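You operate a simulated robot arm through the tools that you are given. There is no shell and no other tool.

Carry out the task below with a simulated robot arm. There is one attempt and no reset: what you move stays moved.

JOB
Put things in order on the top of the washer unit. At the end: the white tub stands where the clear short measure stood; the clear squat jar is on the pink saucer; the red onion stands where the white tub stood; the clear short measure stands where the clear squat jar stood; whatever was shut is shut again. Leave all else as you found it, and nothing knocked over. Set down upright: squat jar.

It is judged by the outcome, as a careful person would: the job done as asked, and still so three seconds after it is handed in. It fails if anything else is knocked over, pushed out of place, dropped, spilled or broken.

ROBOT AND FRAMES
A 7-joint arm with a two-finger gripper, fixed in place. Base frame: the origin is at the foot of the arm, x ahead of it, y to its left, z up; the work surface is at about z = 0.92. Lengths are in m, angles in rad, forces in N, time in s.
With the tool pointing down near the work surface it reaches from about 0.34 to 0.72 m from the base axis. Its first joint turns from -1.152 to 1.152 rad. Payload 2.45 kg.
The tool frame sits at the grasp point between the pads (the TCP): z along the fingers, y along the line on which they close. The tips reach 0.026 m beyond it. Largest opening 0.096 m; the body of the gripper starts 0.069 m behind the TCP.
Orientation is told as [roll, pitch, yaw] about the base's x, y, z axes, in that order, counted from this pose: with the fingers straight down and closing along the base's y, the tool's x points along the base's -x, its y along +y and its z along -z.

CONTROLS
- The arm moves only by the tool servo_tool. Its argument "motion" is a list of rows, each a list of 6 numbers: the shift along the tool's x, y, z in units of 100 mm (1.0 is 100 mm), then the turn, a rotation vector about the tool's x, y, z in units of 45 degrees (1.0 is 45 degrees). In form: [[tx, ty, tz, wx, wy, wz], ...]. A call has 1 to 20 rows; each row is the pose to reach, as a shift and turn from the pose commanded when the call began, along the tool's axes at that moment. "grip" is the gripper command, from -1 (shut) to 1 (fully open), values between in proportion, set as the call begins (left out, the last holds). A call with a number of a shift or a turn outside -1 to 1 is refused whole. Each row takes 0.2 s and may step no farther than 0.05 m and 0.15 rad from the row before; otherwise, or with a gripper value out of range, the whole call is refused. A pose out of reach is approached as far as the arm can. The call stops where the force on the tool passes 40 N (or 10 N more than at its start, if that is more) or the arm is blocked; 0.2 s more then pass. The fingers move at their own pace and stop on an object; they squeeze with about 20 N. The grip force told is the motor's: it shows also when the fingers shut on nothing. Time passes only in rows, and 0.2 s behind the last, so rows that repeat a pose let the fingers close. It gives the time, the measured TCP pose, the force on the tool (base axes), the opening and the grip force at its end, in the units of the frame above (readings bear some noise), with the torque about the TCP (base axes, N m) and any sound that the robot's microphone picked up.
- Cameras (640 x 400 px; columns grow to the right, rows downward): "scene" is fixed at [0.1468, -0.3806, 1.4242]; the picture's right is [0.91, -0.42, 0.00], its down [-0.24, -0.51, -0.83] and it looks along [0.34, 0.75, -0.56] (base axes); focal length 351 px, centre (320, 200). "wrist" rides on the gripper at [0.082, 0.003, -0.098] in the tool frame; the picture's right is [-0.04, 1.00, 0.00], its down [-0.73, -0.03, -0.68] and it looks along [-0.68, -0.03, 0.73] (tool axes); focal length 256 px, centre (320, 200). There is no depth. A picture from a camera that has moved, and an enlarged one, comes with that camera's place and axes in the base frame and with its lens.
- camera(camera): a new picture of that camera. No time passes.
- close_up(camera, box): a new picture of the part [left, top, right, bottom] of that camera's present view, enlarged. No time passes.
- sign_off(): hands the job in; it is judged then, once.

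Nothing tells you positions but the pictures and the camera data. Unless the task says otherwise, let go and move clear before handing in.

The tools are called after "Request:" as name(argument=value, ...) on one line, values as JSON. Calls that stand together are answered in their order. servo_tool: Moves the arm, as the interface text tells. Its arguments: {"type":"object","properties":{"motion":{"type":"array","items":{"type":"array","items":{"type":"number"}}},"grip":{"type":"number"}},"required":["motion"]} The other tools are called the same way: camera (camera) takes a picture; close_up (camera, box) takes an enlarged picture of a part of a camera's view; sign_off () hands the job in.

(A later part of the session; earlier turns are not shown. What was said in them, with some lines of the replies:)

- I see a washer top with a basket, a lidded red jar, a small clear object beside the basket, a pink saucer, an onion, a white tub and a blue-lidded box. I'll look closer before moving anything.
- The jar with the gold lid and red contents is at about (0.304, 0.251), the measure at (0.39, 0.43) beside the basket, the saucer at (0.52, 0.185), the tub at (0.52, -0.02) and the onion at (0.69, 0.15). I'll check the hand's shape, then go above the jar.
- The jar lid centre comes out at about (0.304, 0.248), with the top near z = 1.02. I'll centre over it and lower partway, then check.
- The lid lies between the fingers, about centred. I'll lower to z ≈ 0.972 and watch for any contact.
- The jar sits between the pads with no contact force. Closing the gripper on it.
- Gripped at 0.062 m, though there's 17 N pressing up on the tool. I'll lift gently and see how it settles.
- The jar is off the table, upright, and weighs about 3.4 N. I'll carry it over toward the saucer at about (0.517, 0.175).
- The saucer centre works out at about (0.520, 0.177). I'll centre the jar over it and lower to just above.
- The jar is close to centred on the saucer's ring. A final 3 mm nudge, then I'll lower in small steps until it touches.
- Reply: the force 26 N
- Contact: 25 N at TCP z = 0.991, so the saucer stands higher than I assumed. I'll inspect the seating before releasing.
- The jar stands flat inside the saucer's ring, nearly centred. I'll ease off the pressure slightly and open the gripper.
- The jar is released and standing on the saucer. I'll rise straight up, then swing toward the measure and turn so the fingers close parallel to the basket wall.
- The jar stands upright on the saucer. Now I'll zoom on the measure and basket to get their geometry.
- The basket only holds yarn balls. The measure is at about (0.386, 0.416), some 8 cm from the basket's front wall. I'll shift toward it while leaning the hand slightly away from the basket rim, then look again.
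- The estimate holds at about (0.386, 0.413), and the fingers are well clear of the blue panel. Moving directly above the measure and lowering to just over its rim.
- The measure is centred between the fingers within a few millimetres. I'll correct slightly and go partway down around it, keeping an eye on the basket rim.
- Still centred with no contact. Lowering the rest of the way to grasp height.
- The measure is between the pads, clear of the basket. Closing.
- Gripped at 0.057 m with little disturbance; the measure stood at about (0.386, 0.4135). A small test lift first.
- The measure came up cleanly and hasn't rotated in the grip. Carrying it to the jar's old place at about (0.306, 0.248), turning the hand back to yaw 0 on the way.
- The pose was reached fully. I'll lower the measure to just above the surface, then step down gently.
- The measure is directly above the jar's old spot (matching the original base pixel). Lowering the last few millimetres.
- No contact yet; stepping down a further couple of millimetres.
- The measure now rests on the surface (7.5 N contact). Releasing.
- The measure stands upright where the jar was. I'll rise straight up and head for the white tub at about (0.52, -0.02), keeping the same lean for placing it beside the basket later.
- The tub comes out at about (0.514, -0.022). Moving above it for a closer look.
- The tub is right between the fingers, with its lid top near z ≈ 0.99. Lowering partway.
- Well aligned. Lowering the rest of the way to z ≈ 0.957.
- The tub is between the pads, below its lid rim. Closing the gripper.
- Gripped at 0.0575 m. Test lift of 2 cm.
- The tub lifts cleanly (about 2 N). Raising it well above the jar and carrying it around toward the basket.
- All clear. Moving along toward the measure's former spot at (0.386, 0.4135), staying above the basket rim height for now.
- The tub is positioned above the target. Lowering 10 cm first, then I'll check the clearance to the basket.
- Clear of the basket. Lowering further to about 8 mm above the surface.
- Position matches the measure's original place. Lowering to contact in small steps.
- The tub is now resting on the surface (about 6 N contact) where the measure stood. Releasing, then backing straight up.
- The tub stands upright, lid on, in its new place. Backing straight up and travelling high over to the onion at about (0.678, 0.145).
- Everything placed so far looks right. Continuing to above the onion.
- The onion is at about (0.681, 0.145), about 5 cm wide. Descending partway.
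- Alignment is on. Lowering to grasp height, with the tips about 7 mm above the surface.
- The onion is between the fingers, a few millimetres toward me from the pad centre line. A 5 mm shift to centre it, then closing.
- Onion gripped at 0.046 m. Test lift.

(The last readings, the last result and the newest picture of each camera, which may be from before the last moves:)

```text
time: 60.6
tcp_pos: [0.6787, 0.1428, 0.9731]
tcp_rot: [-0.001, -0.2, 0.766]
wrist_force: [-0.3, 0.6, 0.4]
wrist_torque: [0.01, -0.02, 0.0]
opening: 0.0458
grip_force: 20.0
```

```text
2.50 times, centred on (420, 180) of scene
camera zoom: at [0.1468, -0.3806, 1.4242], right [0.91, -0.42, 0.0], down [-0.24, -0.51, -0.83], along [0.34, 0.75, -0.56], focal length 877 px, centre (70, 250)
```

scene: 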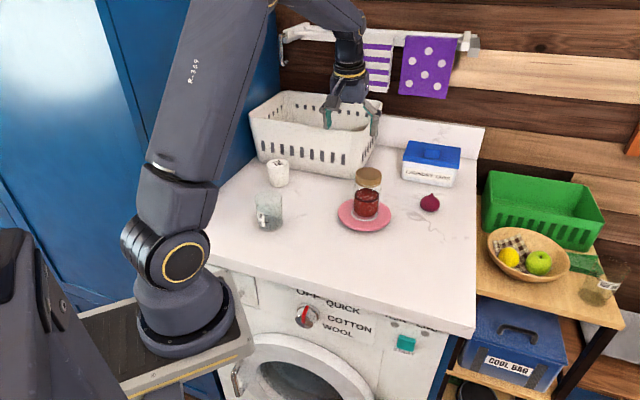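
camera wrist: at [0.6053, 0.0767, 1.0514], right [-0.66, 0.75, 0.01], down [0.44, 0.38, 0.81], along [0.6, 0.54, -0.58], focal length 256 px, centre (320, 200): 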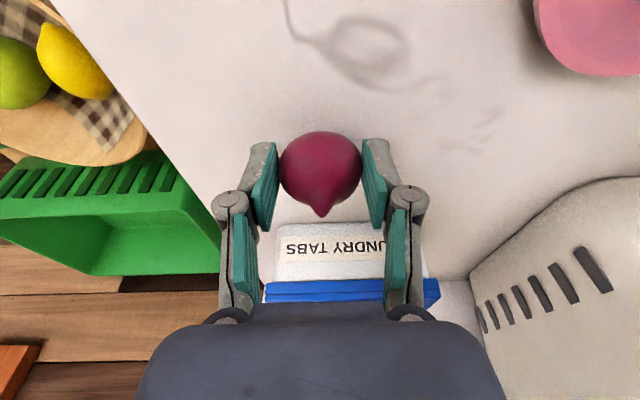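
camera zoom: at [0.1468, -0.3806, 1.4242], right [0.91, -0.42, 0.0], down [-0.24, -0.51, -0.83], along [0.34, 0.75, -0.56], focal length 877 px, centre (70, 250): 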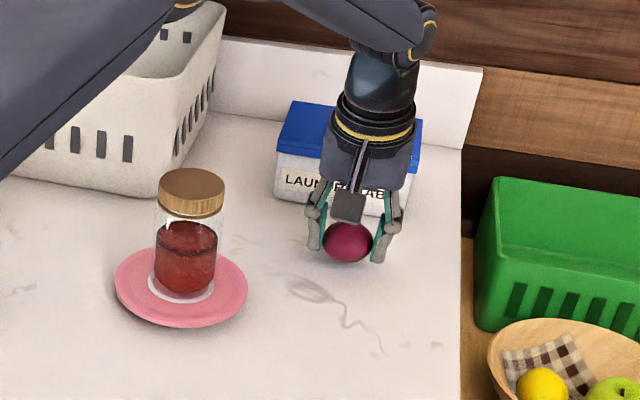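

The onion is held securely. Carrying it toward the tub's old place at about (0.515, -0.022), turning back to yaw 0 on the way.

Request:
servo_tool(motion=[[-0.06, 0, -0.29, 0, 0, 0], [-0.119, 0, -0.588, 0, 0, 0], [0.09, -0.005, -0.63, 0, 0, 0], [0.3, -0.01, -0.672, 0, 0, 0], [0.51, -0.015, -0.715, 0, 0, 0], [0.712, -0.02, -0.757, 0, 0, 0]])

Request:
servo_tool(motion=[[0.127, -0.003, -0.026, 0.032, 0, 0.159], [0.254, -0.005, -0.052, 0.064, 0, 0.318], [0.381, -0.008, -0.078, 0.0965, 0, 0.4765], [0.508, -0.011, -0.103, 0.129, 0, 0.635], [0.635, -0.013, -0.129, 0.161, 0, 0.794], [0.762, -0.016, -0.155, 0.193, 0, 0.953], [0.762, -0.016, -0.155, 0.193, 0, 0.953]])

Request:
camera(camera="wrist")

Request:
camera(camera="scene")

```text
time: 62.0
tcp_pos: [0.6177, 0.0828, 1.0311]
tcp_rot: [0.0, -0.201, 0.765]
wrist_force: [0.6, -2.0, -1.1]
wrist_torque: [-0.02, 0.0, -0.01]
opening: 0.046
grip_force: 20.1
```

```text
time: 63.6
tcp_pos: [0.5637, 0.0282, 1.0329]
tcp_rot: [-0.002, -0.201, -0.004]
wrist_force: [-0.1, 0.2, -1.3]
wrist_torque: [-0.04, -0.02, 0.01]
opening: 0.046
grip_force: 20.0
```

```text
taken
camera wrist: at [0.464, 0.0319, 1.1119], right [0.04, 1.0, 0.01], down [0.58, -0.03, 0.81], along [0.81, -0.03, -0.58], focal length 256 px, centre (320, 200)
```

wrist: 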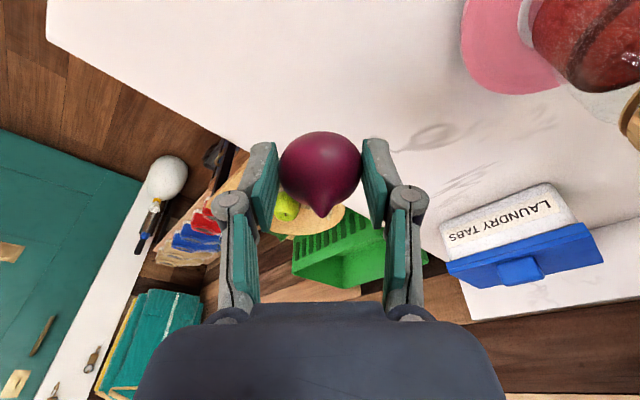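

```text
taken
```

scene: 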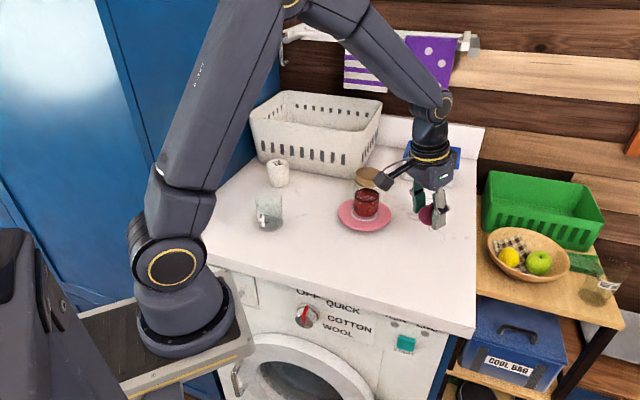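

On track. Now moving to directly above the tub's old spot and lowering to about 2 cm above.

Request:
servo_tool(motion=[[0.16, -0.17, -0.033, 0, 0, 0], [0.32, -0.33, -0.066, 0, 0, 0], [0.481, -0.499, -0.098, 0, 0, 0], [0.52, -0.499, 0.1, 0, 0, 0], [0.56, -0.499, 0.29, 0, 0, 0], [0.6, -0.499, 0.49, 0, 0, 0], [0.6, -0.499, 0.49, 0, 0, 0]])

Request:
camera(camera="wrist")

Request:
close_up(camera="scene", box=[350, 180, 490, 320])

```text
time: 65.2
tcp_pos: [0.5135, -0.0226, 0.9714]
tcp_rot: [0.0, -0.202, -0.001]
wrist_force: [0.0, -0.2, -0.5]
wrist_torque: [-0.01, 0.02, 0.01]
opening: 0.046
grip_force: 19.6
```

```text
taken
camera wrist: at [0.4142, -0.0192, 1.051], right [0.04, 1.0, 0.01], down [0.58, -0.03, 0.81], along [0.81, -0.03, -0.58], focal length 256 px, centre (320, 200)
```

wrist: 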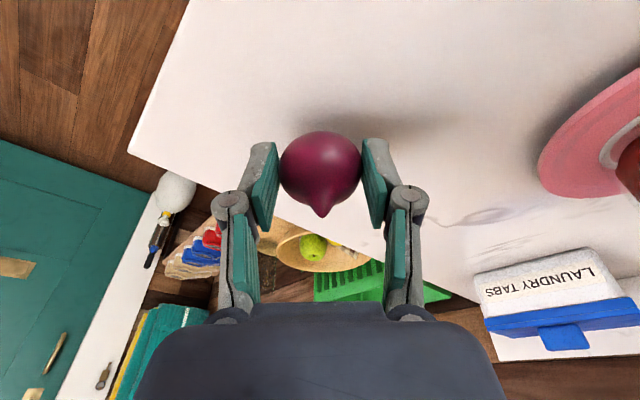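

```text
2.86 times, centred on (420, 250) of scene
camera zoom: at [0.1468, -0.3806, 1.4242], right [0.91, -0.42, 0.0], down [-0.24, -0.51, -0.83], along [0.34, 0.75, -0.56], focal length 1002 px, centre (34, 57)
```

zoom: 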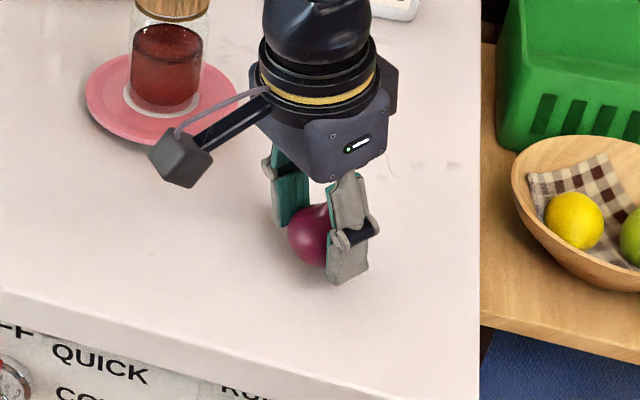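

Aligned over the tub's original spot. Lowering to just above the surface, then in millimetre steps.

Request:
servo_tool(motion=[[0.01, 0.005, 0.05, 0, 0, 0], [0.02, 0.01, 0.1, 0, 0, 0], [0.034, 0.01, 0.165, 0, 0, 0], [0.034, 0.01, 0.165, 0, 0, 0]])

Request:
servo_tool(motion=[[0.002, 0, 0.01, 0, 0, 0], [0.004, 0, 0.02, 0, 0, 0], [0.004, 0, 0.02, 0, 0, 0]])

Request:
close_up(camera="scene", box=[380, 220, 460, 300])

```text
time: 66.2
tcp_pos: [0.5138, -0.0211, 0.955]
tcp_rot: [0.0, -0.2, 0.0]
wrist_force: [0.8, 0.4, -0.9]
wrist_torque: [0.0, 0.0, -0.01]
opening: 0.0464
grip_force: 20.4
```

```text
time: 67.0
tcp_pos: [0.5132, -0.0215, 0.953]
tcp_rot: [-0.001, -0.199, 0.0]
wrist_force: [0.9, 0.0, -0.7]
wrist_torque: [0.03, 0.01, 0.06]
opening: 0.0461
grip_force: 20.6
```

```text
5.00 times, centred on (420, 260) of scene
camera zoom: at [0.1468, -0.3806, 1.4242], right [0.91, -0.42, 0.0], down [-0.24, -0.51, -0.83], along [0.34, 0.75, -0.56], focal length 1754 px, centre (-180, -100)
```

zoom: 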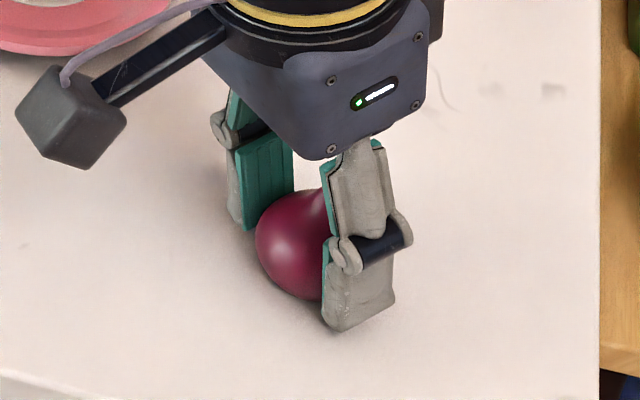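

Request:
servo_tool(motion=[[0.002, 0, 0.01, 0, 0, 0], [0.002, 0, 0.01, 0, 0, 0]])

Request:
camera(camera="wrist")

```text
time: 67.6
tcp_pos: [0.5136, -0.021, 0.9521]
tcp_rot: [0.0, -0.202, -0.001]
wrist_force: [-0.4, 0.1, 0.0]
wrist_torque: [-0.02, 0.04, -0.03]
opening: 0.0461
grip_force: 19.9
```

```text
taken
camera wrist: at [0.4146, -0.0183, 1.0315], right [0.04, 1.0, 0.01], down [0.58, -0.03, 0.81], along [0.81, -0.03, -0.58], focal length 256 px, centre (320, 200)
```

wrist: 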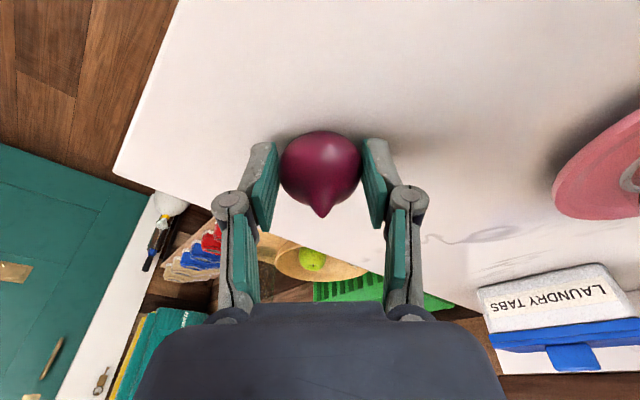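

Request:
servo_tool(motion=[[0.002, 0, 0.01, 0, 0, 0], [0.002, 0, 0.01, 0, 0, 0]])

```text
time: 68.2
tcp_pos: [0.5142, -0.0216, 0.9508]
tcp_rot: [0.0, -0.201, 0.0]
wrist_force: [-5.1, 0.7, 10.4]
wrist_torque: [0.17, 0.05, 0.01]
opening: 0.0465
grip_force: 19.7
```

The onion is touching down (about 10 N). I'll ease half a millimetre and release.

Request:
servo_tool(motion=[[-0.001, 0, -0.006, 0, 0, 0], [-0.001, 0, -0.006, 0, 0, 0]])

Request:
servo_tool(motion=[[0, 0, 0, 0, 0, 0], [0, 0, 0, 0, 0, 0], [0, 0, 0, 0, 0, 0], [0, 0, 0, 0, 0, 0], [0, 0, 0, 0, 0, 0]], grip=1)

Request:
camera(camera="wrist")

Request:
close_up(camera="scene", box=[350, 180, 490, 320])

```text
time: 68.8
tcp_pos: [0.5133, -0.0201, 0.9521]
tcp_rot: [0.0, -0.201, -0.001]
wrist_force: [0.8, -0.8, -0.6]
wrist_torque: [-0.03, -0.03, 0.01]
opening: 0.0459
grip_force: 20.1
```

```text
time: 70.0
tcp_pos: [0.5131, -0.0212, 0.9526]
tcp_rot: [0.0, -0.201, 0.0]
wrist_force: [0.7, -0.3, -0.8]
wrist_torque: [-0.04, 0.0, 0.0]
opening: 0.0959
grip_force: 0.0
```

```text
taken
camera wrist: at [0.4147, -0.0186, 1.0315], right [0.04, 1.0, 0.01], down [0.58, -0.03, 0.81], along [0.81, -0.03, -0.58], focal length 256 px, centre (320, 200)
```

wrist: 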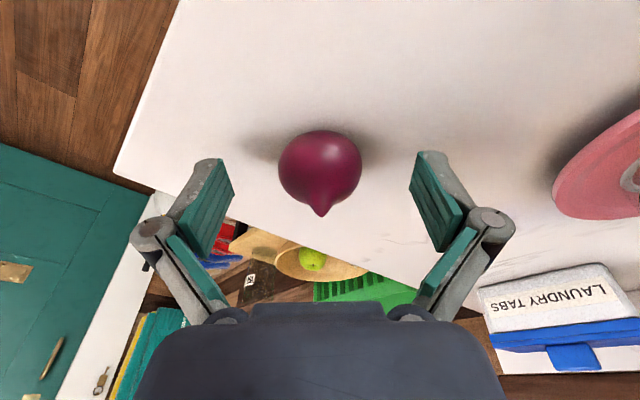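

```text
2.86 times, centred on (420, 250) of scene
camera zoom: at [0.1468, -0.3806, 1.4242], right [0.91, -0.42, 0.0], down [-0.24, -0.51, -0.83], along [0.34, 0.75, -0.56], focal length 1002 px, centre (34, 57)
```

zoom: 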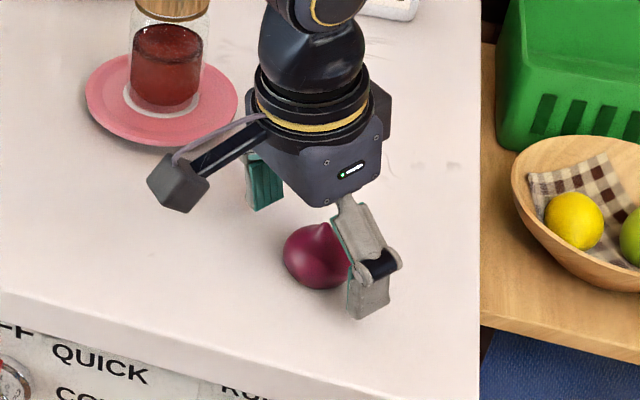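

The onion stands on its own where the tub was. Rising clear and checking the whole scene.

Request:
servo_tool(motion=[[-0.02, 0, -0.1, 0, 0, 0], [-0.06, 0, -0.3, 0, 0, 0], [-0.12, 0, -0.6, 0, 0, 0], [-0.199, 0, -0.98, 0, 0, 0]])

Request:
servo_tool(motion=[[-0.05, 0, -0.3, 0, 0.04, 0], [-0.1, 0, -0.6, 0, 0.1, 0], [-0.15, 0, -0.9, 0, 0.2, 0], [-0.16, 0, -0.98, 0, 0.255, 0], [-0.16, 0, -0.98, 0, 0.255, 0]])

Request:
camera(camera="scene")

Request:
close_up(camera="scene", box=[220, 80, 380, 240])

Request:
close_up(camera="scene", box=[320, 120, 480, 300])

Request:
camera(camera="wrist")

```text
time: 71.0
tcp_pos: [0.5143, -0.0222, 1.0536]
tcp_rot: [0.0, -0.2, 0.001]
wrist_force: [0.4, 0.0, 0.1]
wrist_torque: [-0.03, 0.02, -0.01]
opening: 0.0964
grip_force: 0.0
```

```text
time: 72.2
tcp_pos: [0.5088, -0.0219, 1.1514]
tcp_rot: [0.001, 0.001, -0.001]
wrist_force: [-1.1, -0.7, -0.2]
wrist_torque: [-0.01, 0.01, -0.01]
opening: 0.0961
grip_force: 0.0
```

```text
taken
```

scene: 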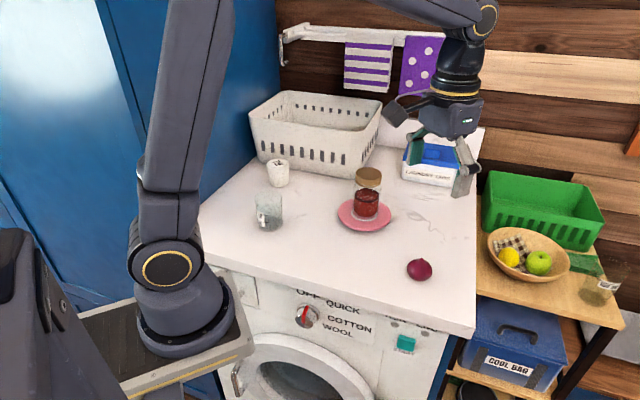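

```text
2.50 times, centred on (300, 160) of scene
camera zoom: at [0.1468, -0.3806, 1.4242], right [0.91, -0.42, 0.0], down [-0.24, -0.51, -0.83], along [0.34, 0.75, -0.56], focal length 877 px, centre (370, 300)
```

zoom: 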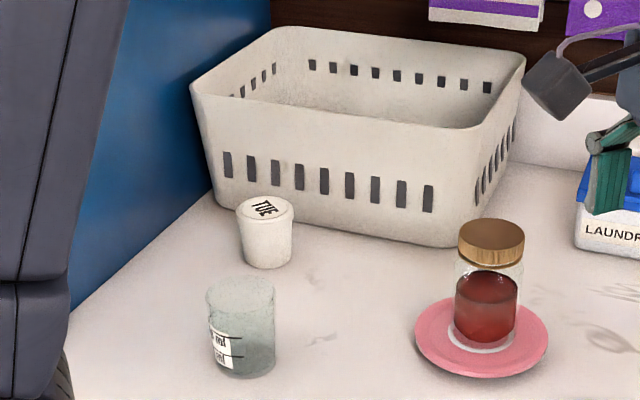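

```text
2.22 times, centred on (400, 210) of scene
camera zoom: at [0.1468, -0.3806, 1.4242], right [0.91, -0.42, 0.0], down [-0.24, -0.51, -0.83], along [0.34, 0.75, -0.56], focal length 780 px, centre (142, 178)
```

zoom: 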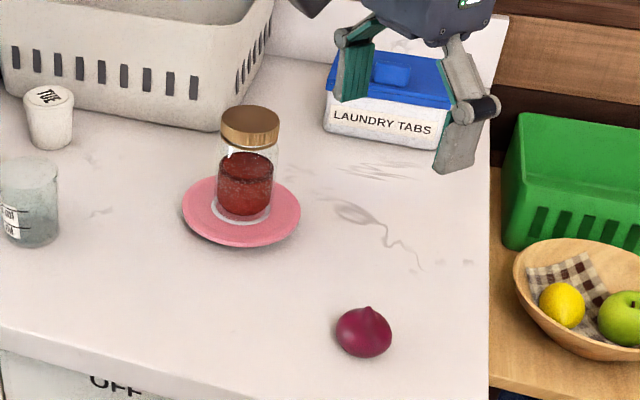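

```text
taken
camera wrist: at [0.4292, -0.0187, 1.2485], right [0.04, 1.0, 0.0], down [0.73, -0.03, 0.68], along [0.68, -0.03, -0.73], focal length 256 px, centre (320, 200)
```

wrist: 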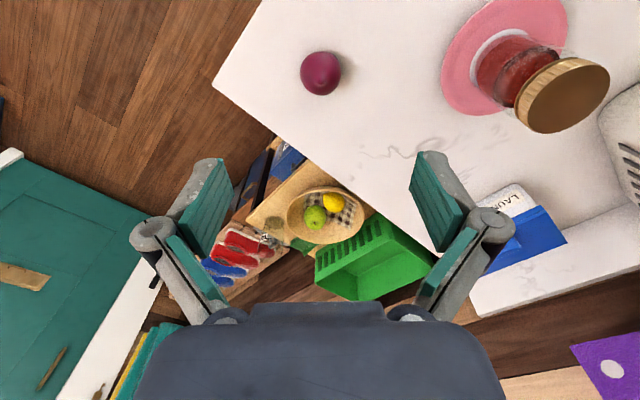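

All four items are where the job asked: tub beside the basket at the measure's old spot, jar upright on the saucer with its lid on, onion at the tub's spot, and measure at the jar's spot. Nothing else has moved and the gripper is clear, so I'm handing in.

Request:
sign_off()

```text
The job is handed in.
```

The washer top is in order as asked, and the job is handed in. I checked the result in the camera pictures, not by measuring, so the positions are good to about half a centimetre.

- **White tub:** it stands beside the basket, where the clear short measure stood.
- **Clear squat jar:** it is upright on the pink saucer, a few millimetres off centre at most.
- **Red onion:** it stands where the white tub stood.
- **Clear short measure:** it stands where the squat jar stood.

The jar and tub lids stayed on throughout, so nothing needed shutting again. The pictures show nothing else moved or knocked over. The gripper is open and clear above the work surface.
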